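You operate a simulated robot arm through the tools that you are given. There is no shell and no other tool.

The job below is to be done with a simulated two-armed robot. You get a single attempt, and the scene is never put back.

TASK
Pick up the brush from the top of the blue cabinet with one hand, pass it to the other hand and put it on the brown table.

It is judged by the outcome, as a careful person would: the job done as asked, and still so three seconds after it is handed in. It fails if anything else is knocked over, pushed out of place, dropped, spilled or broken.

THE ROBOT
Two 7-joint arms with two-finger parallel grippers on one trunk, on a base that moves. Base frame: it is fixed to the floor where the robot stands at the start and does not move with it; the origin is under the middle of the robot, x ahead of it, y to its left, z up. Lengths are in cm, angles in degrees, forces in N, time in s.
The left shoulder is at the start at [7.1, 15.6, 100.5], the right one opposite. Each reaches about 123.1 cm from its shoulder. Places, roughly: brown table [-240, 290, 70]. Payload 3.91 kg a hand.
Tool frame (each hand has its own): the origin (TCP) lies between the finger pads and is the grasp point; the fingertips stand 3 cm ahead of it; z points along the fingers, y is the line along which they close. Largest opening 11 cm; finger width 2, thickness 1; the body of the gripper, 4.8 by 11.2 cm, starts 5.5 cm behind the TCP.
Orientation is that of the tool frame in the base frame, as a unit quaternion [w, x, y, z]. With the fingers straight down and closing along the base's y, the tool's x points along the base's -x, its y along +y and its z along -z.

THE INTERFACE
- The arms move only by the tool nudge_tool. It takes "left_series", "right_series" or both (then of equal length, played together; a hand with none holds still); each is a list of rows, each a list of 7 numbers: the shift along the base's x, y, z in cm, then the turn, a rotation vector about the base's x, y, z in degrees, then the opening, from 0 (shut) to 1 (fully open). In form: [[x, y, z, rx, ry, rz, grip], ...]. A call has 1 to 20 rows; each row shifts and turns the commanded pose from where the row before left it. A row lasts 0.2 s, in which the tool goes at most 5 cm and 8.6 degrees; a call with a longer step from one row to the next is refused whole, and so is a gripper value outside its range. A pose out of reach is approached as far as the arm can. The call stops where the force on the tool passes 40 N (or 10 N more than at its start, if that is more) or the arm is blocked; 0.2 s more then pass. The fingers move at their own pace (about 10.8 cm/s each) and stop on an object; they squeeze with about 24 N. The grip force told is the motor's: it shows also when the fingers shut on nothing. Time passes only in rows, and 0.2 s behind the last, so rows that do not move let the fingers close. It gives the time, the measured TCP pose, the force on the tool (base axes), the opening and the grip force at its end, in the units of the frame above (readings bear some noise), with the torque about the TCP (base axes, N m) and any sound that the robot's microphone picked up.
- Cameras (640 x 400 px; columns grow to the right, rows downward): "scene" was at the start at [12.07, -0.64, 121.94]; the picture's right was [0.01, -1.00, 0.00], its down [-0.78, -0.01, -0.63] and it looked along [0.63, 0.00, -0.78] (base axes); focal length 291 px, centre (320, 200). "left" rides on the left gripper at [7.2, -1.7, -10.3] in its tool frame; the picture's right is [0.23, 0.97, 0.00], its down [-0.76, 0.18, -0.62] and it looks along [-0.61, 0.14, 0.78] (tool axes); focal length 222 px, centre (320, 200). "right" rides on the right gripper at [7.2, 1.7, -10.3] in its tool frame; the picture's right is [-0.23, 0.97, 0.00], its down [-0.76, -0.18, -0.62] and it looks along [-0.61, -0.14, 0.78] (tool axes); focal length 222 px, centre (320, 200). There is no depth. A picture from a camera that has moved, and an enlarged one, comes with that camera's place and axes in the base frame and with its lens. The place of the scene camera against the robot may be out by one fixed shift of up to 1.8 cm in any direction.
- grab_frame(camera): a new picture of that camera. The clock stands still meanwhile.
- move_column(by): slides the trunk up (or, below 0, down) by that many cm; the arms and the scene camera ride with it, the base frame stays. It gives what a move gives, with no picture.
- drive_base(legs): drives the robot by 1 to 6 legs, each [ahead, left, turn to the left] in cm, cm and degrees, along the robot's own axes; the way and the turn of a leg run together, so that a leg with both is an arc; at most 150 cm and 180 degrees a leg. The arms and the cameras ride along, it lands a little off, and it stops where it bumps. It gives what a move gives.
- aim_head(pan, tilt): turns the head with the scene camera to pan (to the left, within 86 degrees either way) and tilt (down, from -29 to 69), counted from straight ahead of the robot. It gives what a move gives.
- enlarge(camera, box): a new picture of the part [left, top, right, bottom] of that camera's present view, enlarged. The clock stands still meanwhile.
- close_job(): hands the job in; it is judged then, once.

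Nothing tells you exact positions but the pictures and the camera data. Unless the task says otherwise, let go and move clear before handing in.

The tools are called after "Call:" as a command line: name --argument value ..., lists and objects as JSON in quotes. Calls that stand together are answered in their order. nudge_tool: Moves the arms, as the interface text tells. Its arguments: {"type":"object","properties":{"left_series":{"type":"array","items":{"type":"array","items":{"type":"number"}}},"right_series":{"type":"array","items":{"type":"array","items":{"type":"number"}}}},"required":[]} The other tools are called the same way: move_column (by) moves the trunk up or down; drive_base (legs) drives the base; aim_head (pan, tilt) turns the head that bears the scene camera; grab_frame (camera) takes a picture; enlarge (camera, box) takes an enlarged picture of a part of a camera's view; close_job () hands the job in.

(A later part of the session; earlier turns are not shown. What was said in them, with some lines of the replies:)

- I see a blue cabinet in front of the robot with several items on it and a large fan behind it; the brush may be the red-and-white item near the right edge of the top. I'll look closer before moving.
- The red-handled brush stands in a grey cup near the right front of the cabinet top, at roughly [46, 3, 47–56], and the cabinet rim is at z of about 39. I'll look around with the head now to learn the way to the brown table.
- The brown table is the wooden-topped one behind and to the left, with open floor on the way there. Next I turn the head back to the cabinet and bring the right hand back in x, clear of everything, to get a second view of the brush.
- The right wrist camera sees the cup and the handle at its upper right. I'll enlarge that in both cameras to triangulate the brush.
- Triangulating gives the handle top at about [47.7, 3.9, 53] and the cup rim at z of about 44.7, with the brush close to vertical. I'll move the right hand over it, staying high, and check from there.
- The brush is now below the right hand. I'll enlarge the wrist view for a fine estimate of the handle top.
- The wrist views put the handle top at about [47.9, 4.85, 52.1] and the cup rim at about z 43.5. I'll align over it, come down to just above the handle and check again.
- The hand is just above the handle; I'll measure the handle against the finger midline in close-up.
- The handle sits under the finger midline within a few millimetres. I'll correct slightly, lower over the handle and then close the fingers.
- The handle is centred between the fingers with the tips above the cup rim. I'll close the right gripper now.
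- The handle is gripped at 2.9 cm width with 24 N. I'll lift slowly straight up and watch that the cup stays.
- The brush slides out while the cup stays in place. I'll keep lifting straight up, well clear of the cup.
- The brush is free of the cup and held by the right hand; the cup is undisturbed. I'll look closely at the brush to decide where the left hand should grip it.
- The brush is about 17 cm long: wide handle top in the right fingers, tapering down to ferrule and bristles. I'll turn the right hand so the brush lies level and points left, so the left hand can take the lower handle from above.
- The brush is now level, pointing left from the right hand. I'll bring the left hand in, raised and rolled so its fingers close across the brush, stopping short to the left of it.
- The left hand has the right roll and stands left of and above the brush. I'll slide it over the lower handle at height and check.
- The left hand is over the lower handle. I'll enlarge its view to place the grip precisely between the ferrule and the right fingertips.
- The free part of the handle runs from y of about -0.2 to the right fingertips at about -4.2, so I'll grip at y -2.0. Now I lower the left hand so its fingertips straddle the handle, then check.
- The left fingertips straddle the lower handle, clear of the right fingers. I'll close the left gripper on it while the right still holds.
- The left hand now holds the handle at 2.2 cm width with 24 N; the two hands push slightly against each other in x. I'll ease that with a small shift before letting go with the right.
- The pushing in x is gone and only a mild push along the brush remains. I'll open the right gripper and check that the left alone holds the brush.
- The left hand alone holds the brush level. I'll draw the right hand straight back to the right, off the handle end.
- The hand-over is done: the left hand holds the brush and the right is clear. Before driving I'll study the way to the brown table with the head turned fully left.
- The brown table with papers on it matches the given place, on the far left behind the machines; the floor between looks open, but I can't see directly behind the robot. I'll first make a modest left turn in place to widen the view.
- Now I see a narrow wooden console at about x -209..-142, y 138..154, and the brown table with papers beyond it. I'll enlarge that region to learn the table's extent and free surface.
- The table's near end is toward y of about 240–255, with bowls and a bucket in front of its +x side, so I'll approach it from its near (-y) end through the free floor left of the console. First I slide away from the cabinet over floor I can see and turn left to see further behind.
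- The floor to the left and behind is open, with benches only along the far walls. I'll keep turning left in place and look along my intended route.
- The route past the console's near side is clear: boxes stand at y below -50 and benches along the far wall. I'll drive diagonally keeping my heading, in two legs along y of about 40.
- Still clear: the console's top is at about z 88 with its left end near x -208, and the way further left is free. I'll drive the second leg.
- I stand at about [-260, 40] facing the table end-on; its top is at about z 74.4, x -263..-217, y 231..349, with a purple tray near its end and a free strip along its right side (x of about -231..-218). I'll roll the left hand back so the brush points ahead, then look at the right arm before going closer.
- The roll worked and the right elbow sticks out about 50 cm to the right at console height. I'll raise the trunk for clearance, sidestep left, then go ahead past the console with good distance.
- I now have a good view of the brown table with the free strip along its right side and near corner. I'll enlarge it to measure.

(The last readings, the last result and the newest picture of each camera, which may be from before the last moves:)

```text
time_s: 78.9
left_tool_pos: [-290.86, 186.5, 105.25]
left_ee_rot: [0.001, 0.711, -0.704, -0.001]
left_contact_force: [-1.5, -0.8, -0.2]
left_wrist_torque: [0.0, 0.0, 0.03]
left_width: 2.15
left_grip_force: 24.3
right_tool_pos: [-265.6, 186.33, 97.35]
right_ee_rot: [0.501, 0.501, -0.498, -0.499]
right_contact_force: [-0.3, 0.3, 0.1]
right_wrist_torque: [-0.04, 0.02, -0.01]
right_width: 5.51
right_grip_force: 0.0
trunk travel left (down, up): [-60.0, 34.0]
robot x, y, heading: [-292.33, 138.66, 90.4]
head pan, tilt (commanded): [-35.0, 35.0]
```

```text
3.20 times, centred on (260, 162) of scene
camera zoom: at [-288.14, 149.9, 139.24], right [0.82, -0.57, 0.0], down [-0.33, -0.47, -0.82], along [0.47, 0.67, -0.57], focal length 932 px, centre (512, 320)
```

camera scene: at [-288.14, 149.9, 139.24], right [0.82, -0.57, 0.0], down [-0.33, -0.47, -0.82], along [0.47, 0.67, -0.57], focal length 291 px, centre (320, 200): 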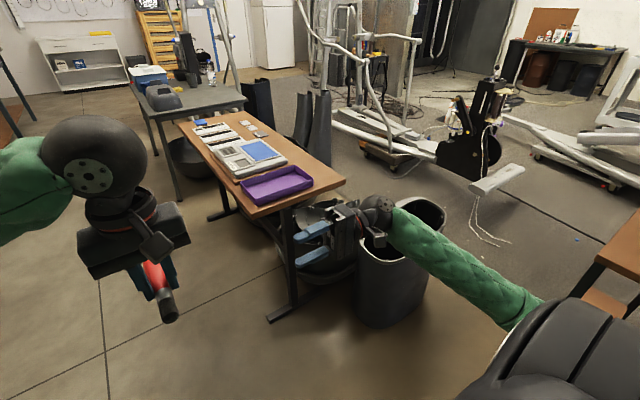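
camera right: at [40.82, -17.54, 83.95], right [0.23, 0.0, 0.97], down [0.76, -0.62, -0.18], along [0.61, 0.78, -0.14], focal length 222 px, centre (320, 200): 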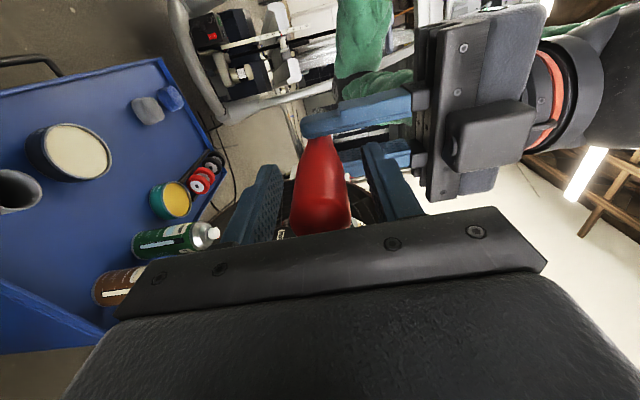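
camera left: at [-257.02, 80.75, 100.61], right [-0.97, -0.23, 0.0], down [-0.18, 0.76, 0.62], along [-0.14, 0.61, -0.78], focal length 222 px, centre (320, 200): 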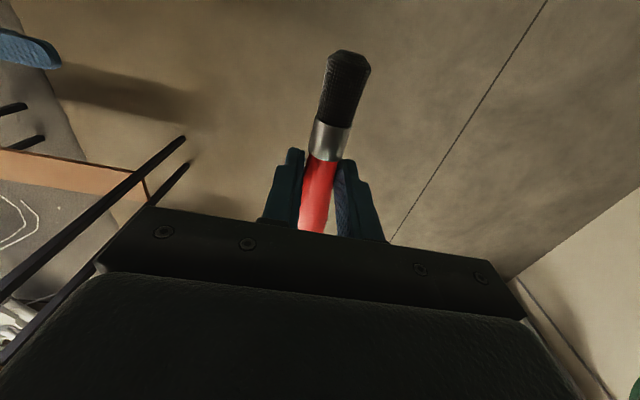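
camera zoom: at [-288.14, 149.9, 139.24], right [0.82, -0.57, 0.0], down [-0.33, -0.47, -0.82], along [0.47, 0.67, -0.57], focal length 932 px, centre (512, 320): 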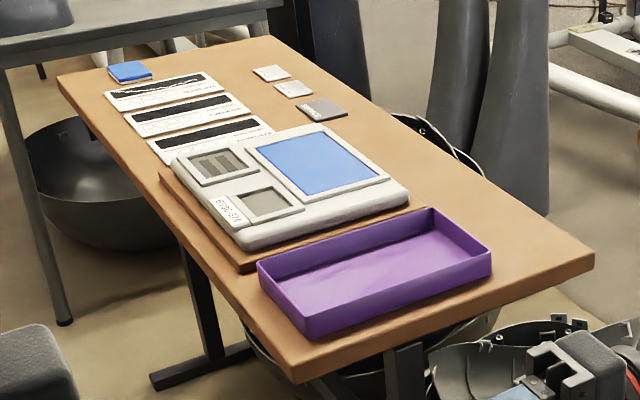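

The table top measures z of about 73.5–74.4; the free strip is x -230..-218 for y 231..284, so I'll lay the brush there around [-225, 250] along the table's length. I'll drive a little closer and turn right to face that spot.

Call:
drive_base --legs '[[40, -4, 0], [0, 0, -48]]'

Call:
aim_head --pan 5 --tilt 40

Call:
grab_frame --camera "scene"

Call:
grab_frame --camera "left"

```text
time_s: 83.6
left_tool_pos: [-250.92, 208.35, 105.17]
left_ee_rot: [0.0, -0.35, 0.937, -0.001]
left_contact_force: [0.3, -0.8, -0.7]
left_wrist_torque: [0.0, -0.01, 0.02]
left_width: 2.15
left_grip_force: 23.8
right_tool_pos: [-234.46, 189.07, 97.41]
right_ee_rot: [-0.247, -0.248, 0.663, 0.662]
right_contact_force: [-0.6, -0.1, -0.7]
right_wrist_torque: [0.03, 0.02, -0.01]
right_width: 5.5
right_grip_force: 0.0
trunk travel left (down, up): [-60.0, 34.0]
robot x, y, heading: [-288.66, 178.48, 40.8]
head pan, tilt (commanded): [-35.0, 35.0]
```

```text
time_s: 84.6
left_tool_pos: [-250.89, 208.45, 105.35]
left_ee_rot: [0.0, -0.35, 0.937, -0.001]
left_contact_force: [-0.1, -0.2, -0.2]
left_wrist_torque: [0.0, -0.01, 0.02]
left_width: 2.12
left_grip_force: 23.3
right_tool_pos: [-234.55, 189.26, 97.42]
right_ee_rot: [-0.246, -0.247, 0.662, 0.663]
right_contact_force: [0.6, 0.1, -0.9]
right_wrist_torque: [-0.02, 0.0, 0.02]
right_width: 5.52
right_grip_force: 0.0
trunk travel left (down, up): [-60.0, 34.0]
robot x, y, heading: [-288.41, 178.38, 40.7]
head pan, tilt (commanded): [5.0, 40.0]
```

```text
taken
camera scene: at [-279.38, 187.06, 138.49], right [0.72, -0.7, 0.0], down [-0.45, -0.46, -0.77], along [0.53, 0.55, -0.64], focal length 291 px, centre (320, 200)
```

scene: 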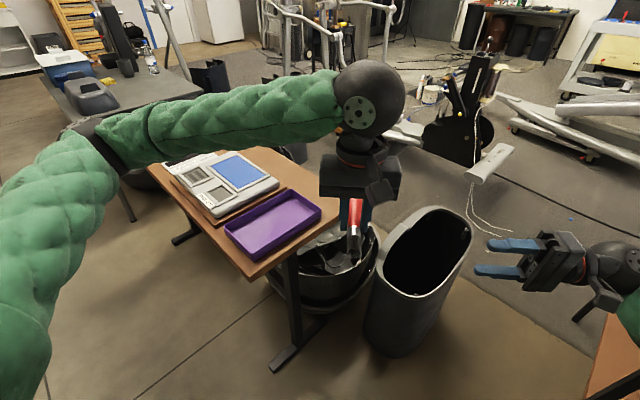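

```text
taken
camera left: at [-255.33, 202.49, 115.61], right [-0.81, 0.59, 0.0], down [0.46, 0.63, 0.62], along [0.36, 0.5, -0.78], focal length 222 px, centre (320, 200)
```

left: 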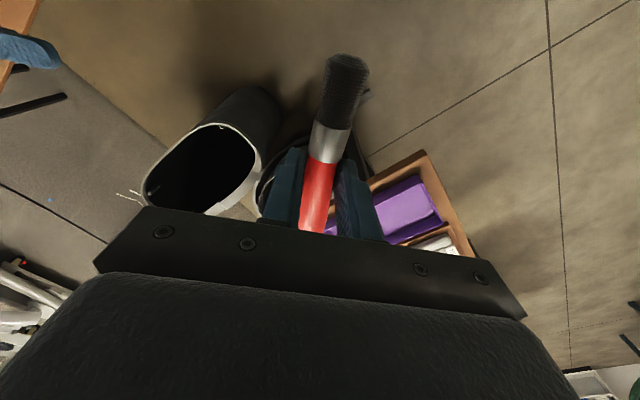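

I'm in place facing the near-right corner of the table. I'll move the left hand, still high, over the free strip and turn the brush parallel to the table's long side.

Call:
nudge_tool --left_series '[[2.1, 3.5, 0, 0, 0, 4.1, 0], [2.1, 3.5, 0, 0, 0, 4.1, 0], [2.1, 3.5, 0, 0, 0, 4.1, 0], [2.1, 3.5, 0, 0, 0, 4.1, 0], [2.1, 3.5, 0, 0, 0, 4.1, 0], [2.1, 3.5, 0, 0, 0, 4.1, 0], [2.1, 3.5, 0, 0, 0, 4.1, 0], [2.1, 3.5, 0, 0, 0, 4.1, 0], [2.1, 3.5, 0, 0, 0, 4.1, 0], [2.1, 3.5, 0, 0, 0, 4.1, 0], [2.1, 3.5, 0, 0, 0, 4.1, 0], [2.1, 3.5, 0, 0, 0, 4.1, 0], [0, 0, 0, 0, 0, 0, 0]]'

Call:
grab_frame --camera "scene"

Call:
grab_frame --camera "left"

```text
time_s: 87.4
left_tool_pos: [-225.61, 250.78, 105.55]
left_ee_rot: [0.0, 0.708, -0.706, 0.0]
left_contact_force: [0.6, -0.3, -1.3]
left_wrist_torque: [0.02, 0.0, 0.03]
left_width: 2.13
left_grip_force: 24.4
right_tool_pos: [-234.63, 189.21, 97.44]
right_ee_rot: [-0.247, -0.247, 0.662, 0.663]
right_contact_force: [-0.7, -0.1, 0.3]
right_wrist_torque: [0.01, 0.0, -0.04]
right_width: 5.5
right_grip_force: 0.0
trunk travel left (down, up): [-60.0, 34.0]
robot x, y, heading: [-288.61, 178.09, 41.0]
head pan, tilt (commanded): [5.0, 40.0]
```

```text
taken
camera scene: at [-279.45, 187.07, 138.49], right [0.72, -0.7, 0.0], down [-0.45, -0.46, -0.77], along [0.53, 0.55, -0.64], focal length 291 px, centre (320, 200)
```

scene: 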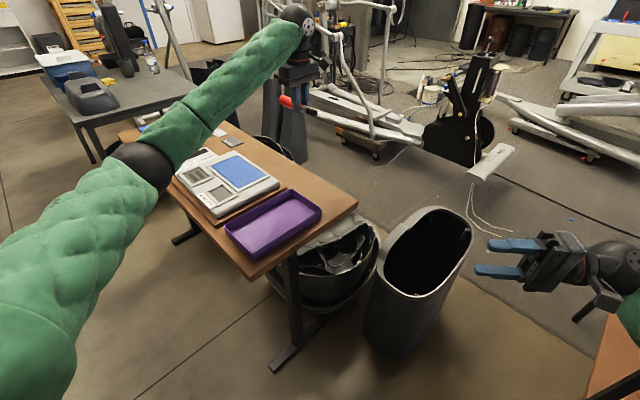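

```text
taken
camera left: at [-224.01, 243.6, 115.85], right [-0.97, -0.23, 0.0], down [-0.18, 0.76, 0.62], along [-0.14, 0.61, -0.78], focal length 222 px, centre (320, 200)
```

left: 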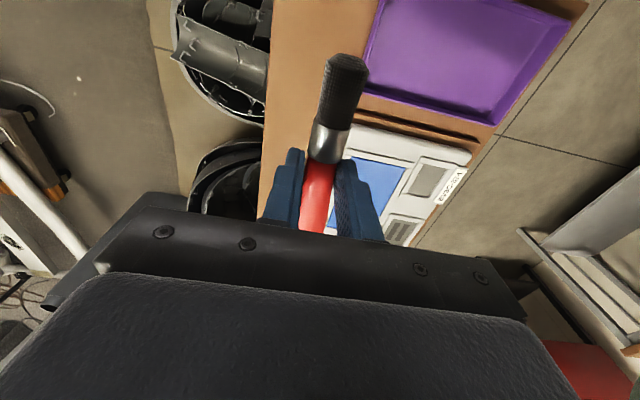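

The brush is parallel above the strip, centred at x of about -225 between tray (-232.5) and table edge (-217). I'll lower it most of the way and check again.

Call:
nudge_tool --left_series '[[0.2, 0, -3.5, 0, 0, 0, 0], [0, 0, -3.5, 0, 0, 0, 0], [0, 0, -3.5, 0, 0, 0, 0], [0, 0, -3.5, 0, 0, 0, 0], [0, 0, -3.5, 0, 0, 0, 0], [0, 0, -3, 0, 0, 0, 0], [0, 0, 0, 0, 0, 0, 0]]'

Call:
enlarge --camera "scene" --box '[200, 20, 380, 220]'

Call:
grab_frame --camera "left"

```text
time_s: 89.0
left_tool_pos: [-225.8, 250.53, 84.92]
left_ee_rot: [0.0, 0.709, -0.706, 0.0]
left_contact_force: [-0.4, -0.7, -0.7]
left_wrist_torque: [-0.02, 0.02, 0.02]
left_width: 2.12
left_grip_force: 24.2
right_tool_pos: [-234.52, 189.17, 97.41]
right_ee_rot: [-0.248, -0.248, 0.663, 0.662]
right_contact_force: [-0.3, 0.4, -0.5]
right_wrist_torque: [0.01, 0.01, -0.02]
right_width: 5.49
right_grip_force: 0.0
trunk travel left (down, up): [-60.0, 34.0]
robot x, y, heading: [-288.66, 178.5, 40.9]
head pan, tilt (commanded): [5.0, 40.0]
```

```text
2.00 times, centred on (290, 120) of scene
camera zoom: at [-279.41, 187.06, 138.49], right [0.72, -0.7, 0.0], down [-0.45, -0.46, -0.77], along [0.53, 0.55, -0.64], focal length 582 px, centre (380, 360)
```

zoom: 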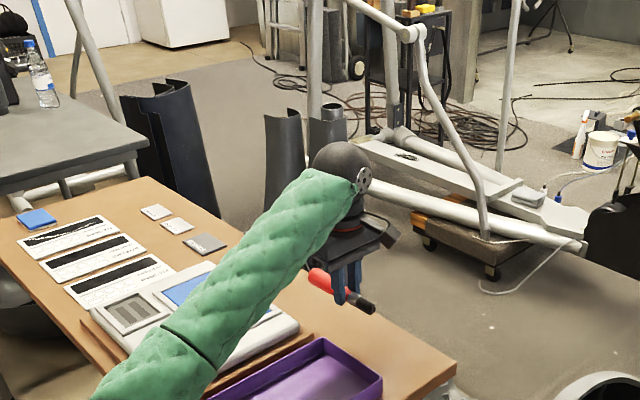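

```text
taken
camera left: at [-224.11, 243.36, 95.2], right [-0.97, -0.23, 0.0], down [-0.18, 0.76, 0.62], along [-0.14, 0.61, -0.78], focal length 222 px, centre (320, 200)
```

left: 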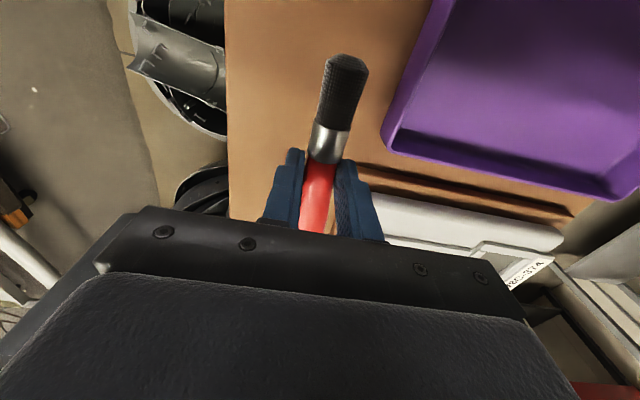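

Wrist views put the table surface at about z 73.5, so the brush should touch down at a TCP height of about 76.6. I'll first check the arm's clearance over the tray items.

Call:
grab_frame --camera "scene"

Call:
enlarge --camera "right" --box '[0, 0, 640, 400]'

```text
taken
camera scene: at [-279.41, 187.06, 138.49], right [0.72, -0.7, 0.0], down [-0.45, -0.46, -0.77], along [0.53, 0.55, -0.64], focal length 291 px, centre (320, 200)
```

scene: 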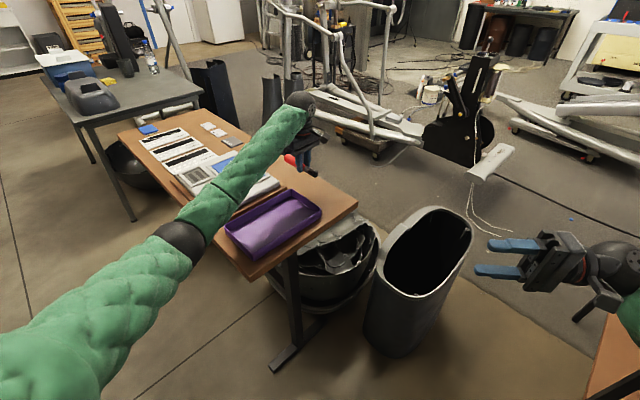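

```text
1.00 times, centred on (320, 200) of right (not enlarged: the box is as wide or as high as the picture)
camera zoom: at [-233.27, 176.67, 99.08], right [0.17, 0.15, 0.97], down [0.98, 0.03, -0.18], along [-0.05, 0.99, -0.14], focal length 222 px, centre (320, 200)
```

zoom: 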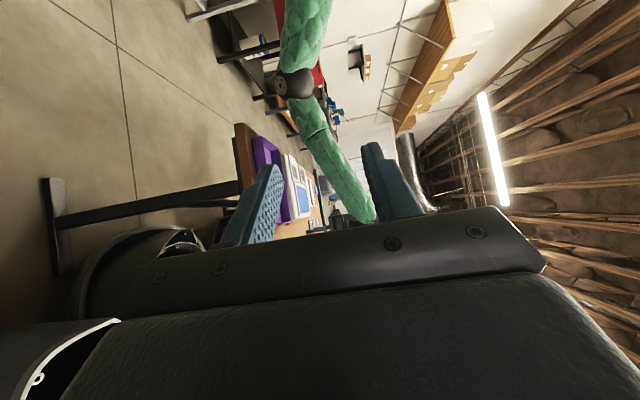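

The elbow sits at about [-271, 239, 89], not far above the table's left edge and the purple tray. I'll raise the trunk first so the arm reaches down more steeply, then bring the hand back down and re-check the elbow.

Call:
move_column --by 13

Call:
nudge_tool --left_series '[[0, 0, -3, 0, 0, 0, 0], [0, 0, -3, 0, 0, 0, 0], [0, 0, -3, 0, 0, 0, 0], [0, 0, -3, 0, 0, 0, 0], [0, 0, -1, 0, 0, 0, 0], [0, 0, 0, 0, 0, 0, 0]]'

Call:
grab_frame --camera "scene"

Call:
grab_frame --camera "right"

Call:
grab_frame --camera "left"

```text
time_s: 90.6
left_tool_pos: [-225.8, 250.62, 97.84]
left_ee_rot: [0.001, 0.709, -0.706, -0.002]
left_contact_force: [0.0, -0.8, -1.1]
left_wrist_torque: [-0.04, -0.02, 0.02]
left_width: 2.12
left_grip_force: 24.2
right_tool_pos: [-234.44, 189.21, 110.42]
right_ee_rot: [-0.246, -0.247, 0.663, 0.663]
right_contact_force: [-0.5, -0.7, -0.4]
right_wrist_torque: [0.03, 0.01, -0.04]
right_width: 5.51
right_grip_force: 0.1
trunk travel left (down, up): [-73.0, 21.0]
robot x, y, heading: [-288.47, 178.34, 40.9]
head pan, tilt (commanded): [5.0, 40.0]
```

```text
time_s: 92.0
left_tool_pos: [-225.84, 250.38, 84.62]
left_ee_rot: [0.0, 0.708, -0.706, 0.0]
left_contact_force: [-0.1, 0.0, 0.5]
left_wrist_torque: [-0.02, 0.0, 0.01]
left_width: 2.09
left_grip_force: 24.2
right_tool_pos: [-234.34, 189.26, 110.46]
right_ee_rot: [-0.247, -0.247, 0.663, 0.662]
right_contact_force: [0.7, 0.0, 0.3]
right_wrist_torque: [-0.04, -0.05, 0.03]
right_width: 5.5
right_grip_force: 0.0
trunk travel left (down, up): [-73.0, 21.0]
robot x, y, heading: [-288.63, 177.93, 41.2]
head pan, tilt (commanded): [5.0, 40.0]
```

```text
taken
camera scene: at [-279.37, 187.08, 151.48], right [0.72, -0.7, 0.0], down [-0.45, -0.46, -0.77], along [0.53, 0.55, -0.64], focal length 291 px, centre (320, 200)
```

scene: 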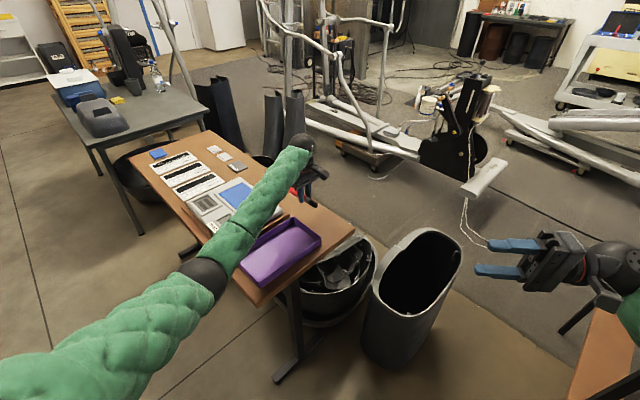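

```text
taken
camera right: at [-233.23, 176.68, 112.06], right [0.17, 0.15, 0.97], down [0.98, 0.03, -0.18], along [-0.05, 0.99, -0.14], focal length 222 px, centre (320, 200)
```

right: 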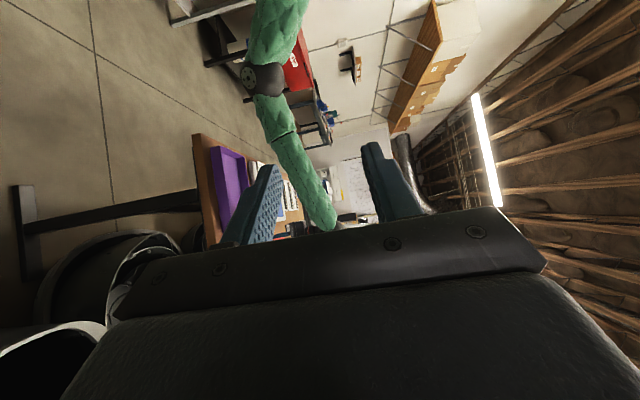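

```text
taken
camera left: at [-224.22, 243.27, 94.98], right [-0.97, -0.23, 0.0], down [-0.18, 0.76, 0.62], along [-0.14, 0.61, -0.78], focal length 222 px, centre (320, 200)
```

left: 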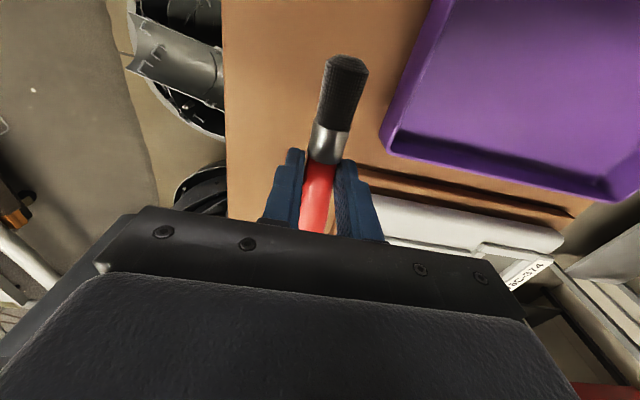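

The elbow is now at z of about 96, giving plenty of clearance. I'll lower the brush slowly toward the table.

Call:
nudge_tool --left_series '[[0, 0, -1.5, 0, 0, 0, 0], [0, 0, -1.5, 0, 0, 0, 0], [0, 0, -1.5, 0, 0, 0, 0], [0, 0, -1, 0, 0, 0, 0], [0, 0, -0.7, 0, 0, 0, 0], [0, 0, 0, 0, 0, 0, 0]]'

Call:
grab_frame --camera "left"

Call:
enlarge --camera "scene" --box '[250, 130, 370, 230]'

Call:
grab_frame --camera "right"

```text
time_s: 93.4
left_tool_pos: [-225.69, 250.47, 78.64]
left_ee_rot: [0.0, 0.708, -0.706, 0.001]
left_contact_force: [1.2, -0.1, -0.3]
left_wrist_torque: [0.01, 0.02, -0.01]
left_width: 2.11
left_grip_force: 24.2
right_tool_pos: [-234.47, 189.12, 110.44]
right_ee_rot: [-0.247, -0.247, 0.663, 0.662]
right_contact_force: [-0.9, -0.6, 0.1]
right_wrist_torque: [-0.02, 0.0, 0.0]
right_width: 5.5
right_grip_force: 0.0
trunk travel left (down, up): [-73.0, 21.0]
robot x, y, heading: [-288.49, 178.6, 40.4]
head pan, tilt (commanded): [5.0, 40.0]
```

```text
taken
camera left: at [-224.06, 243.37, 88.96], right [-0.97, -0.23, 0.0], down [-0.18, 0.76, 0.62], along [-0.14, 0.61, -0.78], focal length 222 px, centre (320, 200)
```

left: 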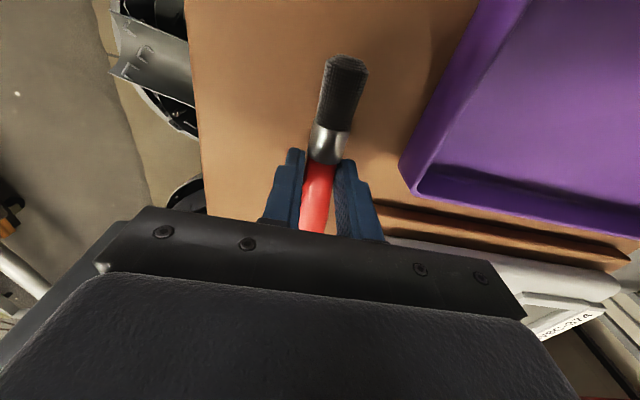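

```text
4.00 times, centred on (310, 180) of scene
camera zoom: at [-279.38, 187.08, 151.48], right [0.72, -0.7, 0.0], down [-0.45, -0.46, -0.77], along [0.53, 0.55, -0.64], focal length 1165 px, centre (360, 280)
```

zoom: 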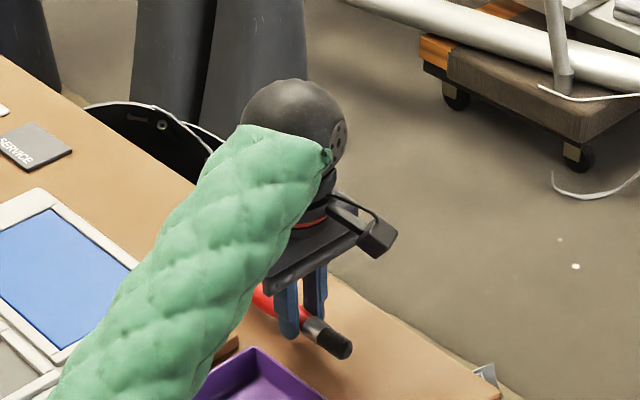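

```text
taken
camera right: at [-233.24, 176.68, 112.07], right [0.17, 0.15, 0.97], down [0.98, 0.03, -0.18], along [-0.05, 0.99, -0.14], focal length 222 px, centre (320, 200)
```

right: 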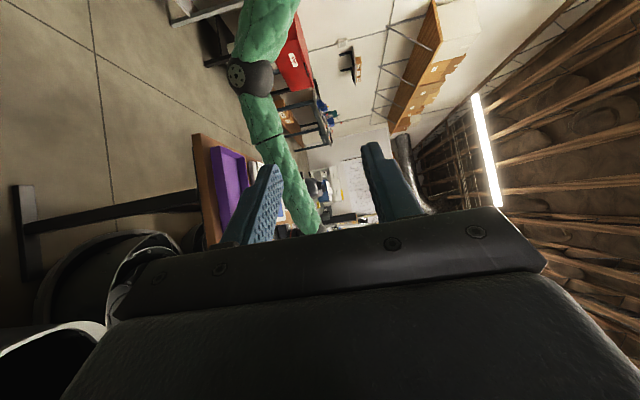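

The brush hovers about 2 cm above the table, with the fingers clear of tray and edge. I'll go on in small steps, watching the force.

Call:
nudge_tool --left_series '[[0, 0, -0.4, 0, 0, 0, 0], [0, 0, -0.4, 0, 0, 0, 0], [0, 0, -0.3, 0, 0, 0, 0], [0, 0, -0.3, 0, 0, 0, 0], [0, 0, 0, 0, 0, 0, 0]]'

```text
time_s: 94.6
left_tool_pos: [-225.84, 250.61, 77.33]
left_ee_rot: [0.0, 0.708, -0.706, 0.001]
left_contact_force: [-0.8, 1.7, 7.4]
left_wrist_torque: [0.4, 0.01, -0.01]
left_width: 2.12
left_grip_force: 24.0
right_tool_pos: [-234.51, 189.22, 110.61]
right_ee_rot: [-0.247, -0.247, 0.663, 0.662]
right_contact_force: [0.1, -0.5, -0.5]
right_wrist_torque: [0.02, 0.0, -0.01]
right_width: 5.52
right_grip_force: 0.0
trunk travel left (down, up): [-73.0, 21.0]
robot x, y, heading: [-288.6, 178.31, 40.8]
head pan, tilt (commanded): [5.0, 40.0]
```

The handle's wide part has touched the table (about 7 N, contact roughly 5 cm ahead of the hand). I'll tip the bristle end down slightly so the brush rests along its length before releasing.

Call:
nudge_tool --left_series '[[0, 0, 0, 1, 0, 0, 0], [0, 0, -0.1, 1, 0, 0, 0], [0, 0, 0, 0, 0, 0, 0]]'

Call:
enlarge --camera "scene" --box '[270, 160, 370, 240]'

```text
time_s: 95.4
left_tool_pos: [-225.6, 250.52, 77.25]
left_ee_rot: [-0.013, 0.708, -0.706, -0.013]
left_contact_force: [-1.5, -4.4, 9.4]
left_wrist_torque: [-0.15, 0.07, 0.01]
left_width: 2.13
left_grip_force: 23.5
right_tool_pos: [-234.67, 189.16, 110.52]
right_ee_rot: [-0.248, -0.247, 0.663, 0.663]
right_contact_force: [0.4, -0.4, -0.1]
right_wrist_torque: [-0.01, -0.01, -0.02]
right_width: 5.49
right_grip_force: 0.1
trunk travel left (down, up): [-73.0, 21.0]
robot x, y, heading: [-288.5, 178.8, 41.0]
head pan, tilt (commanded): [5.0, 40.0]
```

```text
5.00 times, centred on (320, 200) of scene
camera zoom: at [-279.46, 186.96, 151.5], right [0.72, -0.7, 0.0], down [-0.45, -0.46, -0.77], along [0.53, 0.55, -0.64], focal length 1456 px, centre (320, 200)
```

zoom: 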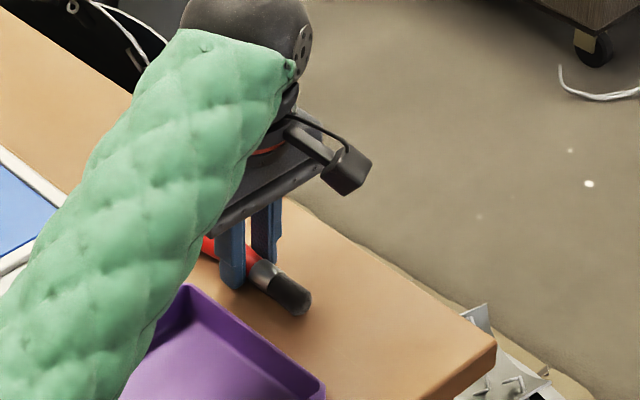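

The brush now rests on both ends. I'll open the left fingers gently.

Call:
nudge_tool --left_series '[[0, 0, 0.1, 0, 0, 0, 0.25], [0, 0, 0, 0, 0, 0, 0.32], [0, 0, 0, 0, 0, 0, 0.4], [0, 0, 0, 0, 0, 0, 0.4]]'

Call:
grab_frame --camera "left"

Call:
enlarge --camera "scene" --box '[270, 160, 370, 240]'

```text
time_s: 96.4
left_tool_pos: [-225.81, 250.51, 77.22]
left_ee_rot: [-0.013, 0.708, -0.706, -0.013]
left_contact_force: [-0.1, 0.3, -0.1]
left_wrist_torque: [0.01, 0.0, 0.03]
left_width: 4.4
left_grip_force: 0.1
right_tool_pos: [-234.57, 189.23, 110.44]
right_ee_rot: [-0.247, -0.247, 0.662, 0.663]
right_contact_force: [-0.6, 0.0, 0.0]
right_wrist_torque: [-0.02, -0.01, 0.0]
right_width: 5.51
right_grip_force: 0.1
trunk travel left (down, up): [-73.0, 21.0]
robot x, y, heading: [-288.54, 178.34, 41.0]
head pan, tilt (commanded): [5.0, 40.0]
```

```text
taken
camera left: at [-224.0, 243.02, 87.32], right [-0.97, -0.23, -0.01], down [-0.18, 0.74, 0.65], along [-0.14, 0.63, -0.76], focal length 222 px, centre (320, 200)
```

left: 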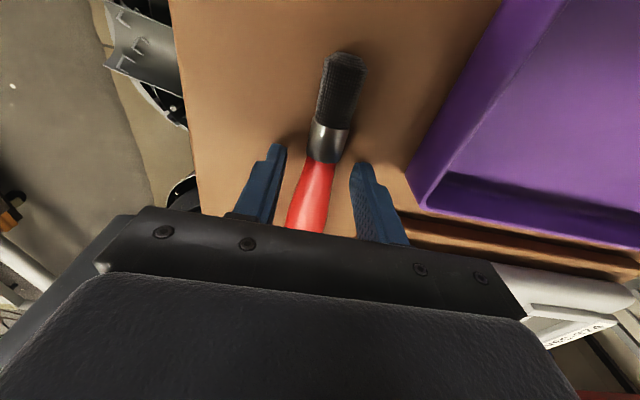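

```text
5.00 times, centred on (320, 200) of scene
camera zoom: at [-279.38, 187.06, 151.49], right [0.72, -0.7, 0.0], down [-0.45, -0.46, -0.77], along [0.53, 0.55, -0.64], focal length 1456 px, centre (320, 200)
```

zoom: 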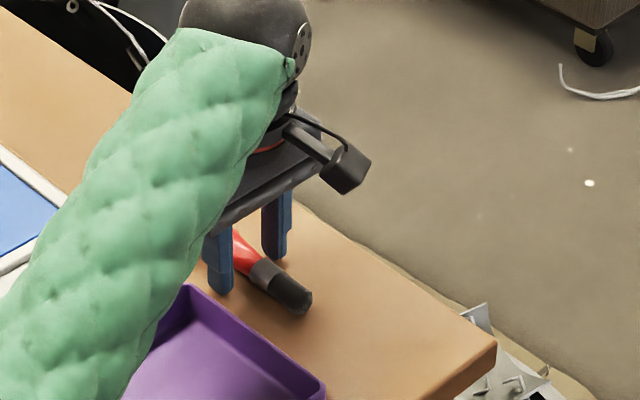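

The brush lies free on the table between the open fingers, with no force on the hand. I'll lift the left hand straight up, slowly at first.

Call:
nudge_tool --left_series '[[0, 0, 0.5, 0, 0, 0, 0.4], [0, 0, 1, 0, 0, 0, 0.4], [0, 0, 1.5, 0, 0, 0, 0.4], [0, 0, 2, 0, 0, 0, 0.4], [0, 0, 3, 0, 0, 0, 0.4], [0, 0, 3, 0, 0, 0, 0.4], [0, 0, 3, 0, 0, 0, 0.4], [0, 0, 3, 0, 0, 0, 0.4], [0, 0, 0, 0, 0, 0, 0.4]]'

Call:
grab_frame --camera "left"

Call:
grab_frame --camera "scene"

```text
time_s: 98.4
left_tool_pos: [-225.52, 250.64, 94.04]
left_ee_rot: [-0.011, 0.708, -0.706, -0.013]
left_contact_force: [-0.3, -0.1, 0.3]
left_wrist_torque: [0.04, 0.0, 0.03]
left_width: 4.42
left_grip_force: 0.1
right_tool_pos: [-234.52, 189.13, 110.49]
right_ee_rot: [-0.247, -0.247, 0.662, 0.663]
right_contact_force: [-0.3, 0.2, 0.6]
right_wrist_torque: [-0.04, -0.03, -0.03]
right_width: 5.48
right_grip_force: 0.1
trunk travel left (down, up): [-73.0, 21.0]
robot x, y, heading: [-288.86, 178.23, 40.6]
head pan, tilt (commanded): [5.0, 40.0]
```

```text
taken
camera left: at [-223.84, 242.98, 104.11], right [-0.97, -0.23, -0.01], down [-0.18, 0.74, 0.65], along [-0.14, 0.63, -0.76], focal length 222 px, centre (320, 200)
```

left: 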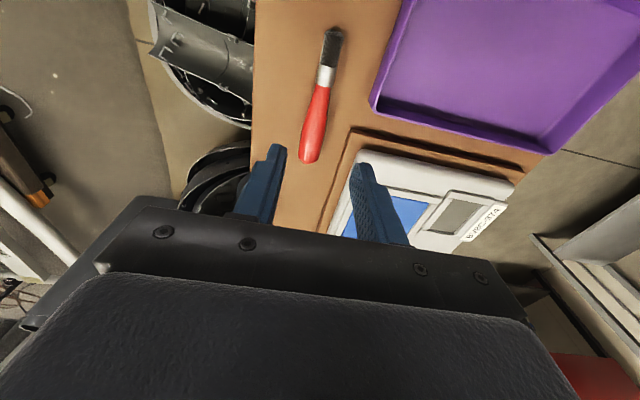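

```text
taken
camera scene: at [-279.32, 187.04, 151.48], right [0.72, -0.7, 0.0], down [-0.45, -0.46, -0.77], along [0.53, 0.55, -0.64], focal length 291 px, centre (320, 200)
```

scene: 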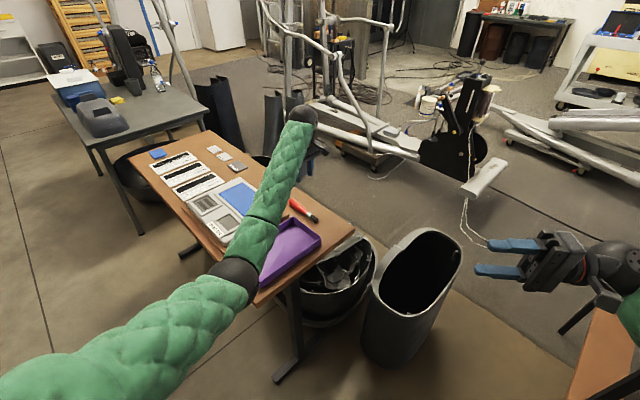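

The brush lies on the strip, clear of the tray and the edge. I'll raise the left hand further, pull it back from the table and check that the brush stays still.

Call:
nudge_tool --left_series '[[0, 0, 3, 0, 0, 0, 0.4], [0, 0, 3, 0, 0, 0, 0.4], [0, 0, 3, 0, 0, 0, 0.4], [0, 0, 3, 0, 0, 0, 0.4], [-1.5, -3.5, 1, 0, 0, 0, 0.4], [-2, -3.5, 0, 0, 0, 0, 0.4], [-2, -3.5, 0, 0, 0, 0, 0.4], [-2, -3.5, 0, 0, 0, 0, 0.4], [-2, -3.5, 0, 0, 0, 0, 0.4], [-2, -3.5, 0, 0, 0, 0, 0.4], [-2, -3.5, 0, 0, 0, 0, 0.4], [-2, -3.5, 0, 0, 0, 0, 0.4], [-2, -3.5, 0, 0, 0, 0, 0.4], [0, 0, 0, 0, 0, 0, 0.4]]'

Call:
grab_frame --camera "scene"

Call:
enlarge --camera "scene" --box '[220, 160, 380, 300]'

```text
time_s: 101.4
left_tool_pos: [-243.14, 218.88, 107.16]
left_ee_rot: [-0.012, 0.708, -0.706, -0.012]
left_contact_force: [-0.3, 0.5, 0.2]
left_wrist_torque: [-0.01, -0.04, -0.03]
left_width: 4.4
left_grip_force: 0.1
right_tool_pos: [-234.43, 189.23, 110.42]
right_ee_rot: [-0.247, -0.247, 0.663, 0.663]
right_contact_force: [-0.7, 0.6, -0.6]
right_wrist_torque: [-0.01, -0.02, 0.0]
right_width: 5.49
right_grip_force: 0.1
trunk travel left (down, up): [-73.0, 21.0]
robot x, y, heading: [-288.63, 178.52, 41.1]
head pan, tilt (commanded): [5.0, 40.0]
```

```text
taken
camera scene: at [-279.38, 187.13, 151.48], right [0.72, -0.7, 0.0], down [-0.45, -0.46, -0.77], along [0.53, 0.55, -0.64], focal length 291 px, centre (320, 200)
```

scene: 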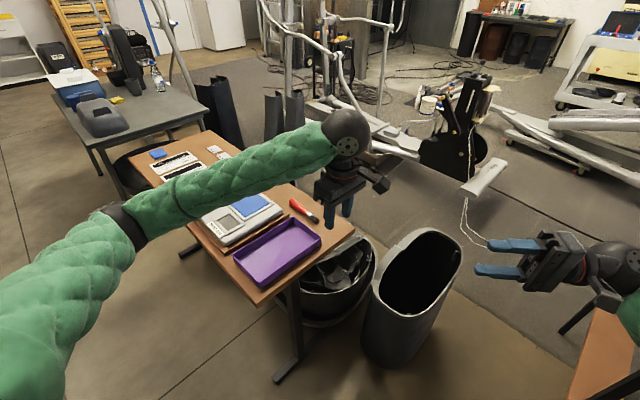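

```text
2.86 times, centred on (300, 230) of scene
camera zoom: at [-279.38, 187.13, 151.48], right [0.72, -0.7, 0.0], down [-0.45, -0.46, -0.77], along [0.53, 0.55, -0.64], focal length 832 px, centre (377, 114)
```

zoom: 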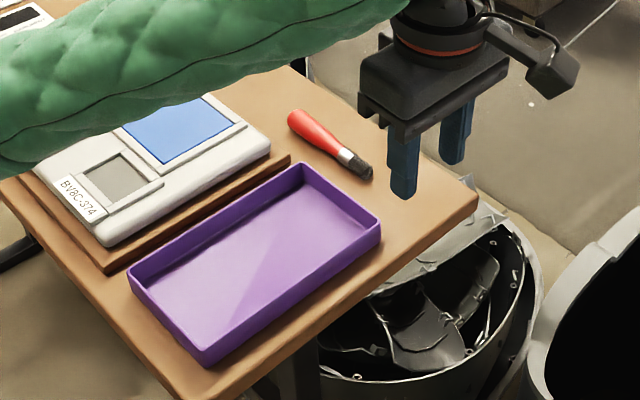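

The brush rests still on the brown table, nothing around it has moved, and both hands are empty and well clear. I'm handing the job in.

Call:
close_job

```text
The job is handed in.
```

The job is done and handed in. The right hand lifted the brush out of its grey cup on the blue cabinet and passed it to the left hand in the air. The left hand then laid the brush on the brown table.

The brush lies on the free strip along the table's right side, between the purple tray and the edge. It looked still in the last pictures after I let go. Both grippers are empty and well above the table.

In the pictures, the cup stayed in place when the brush came out, and the items on the table were where they had been. The drive from the cabinet to the table finished without stopping on a bump. I did not look back at the cabinet after driving away, so its state is only checked up to that point.
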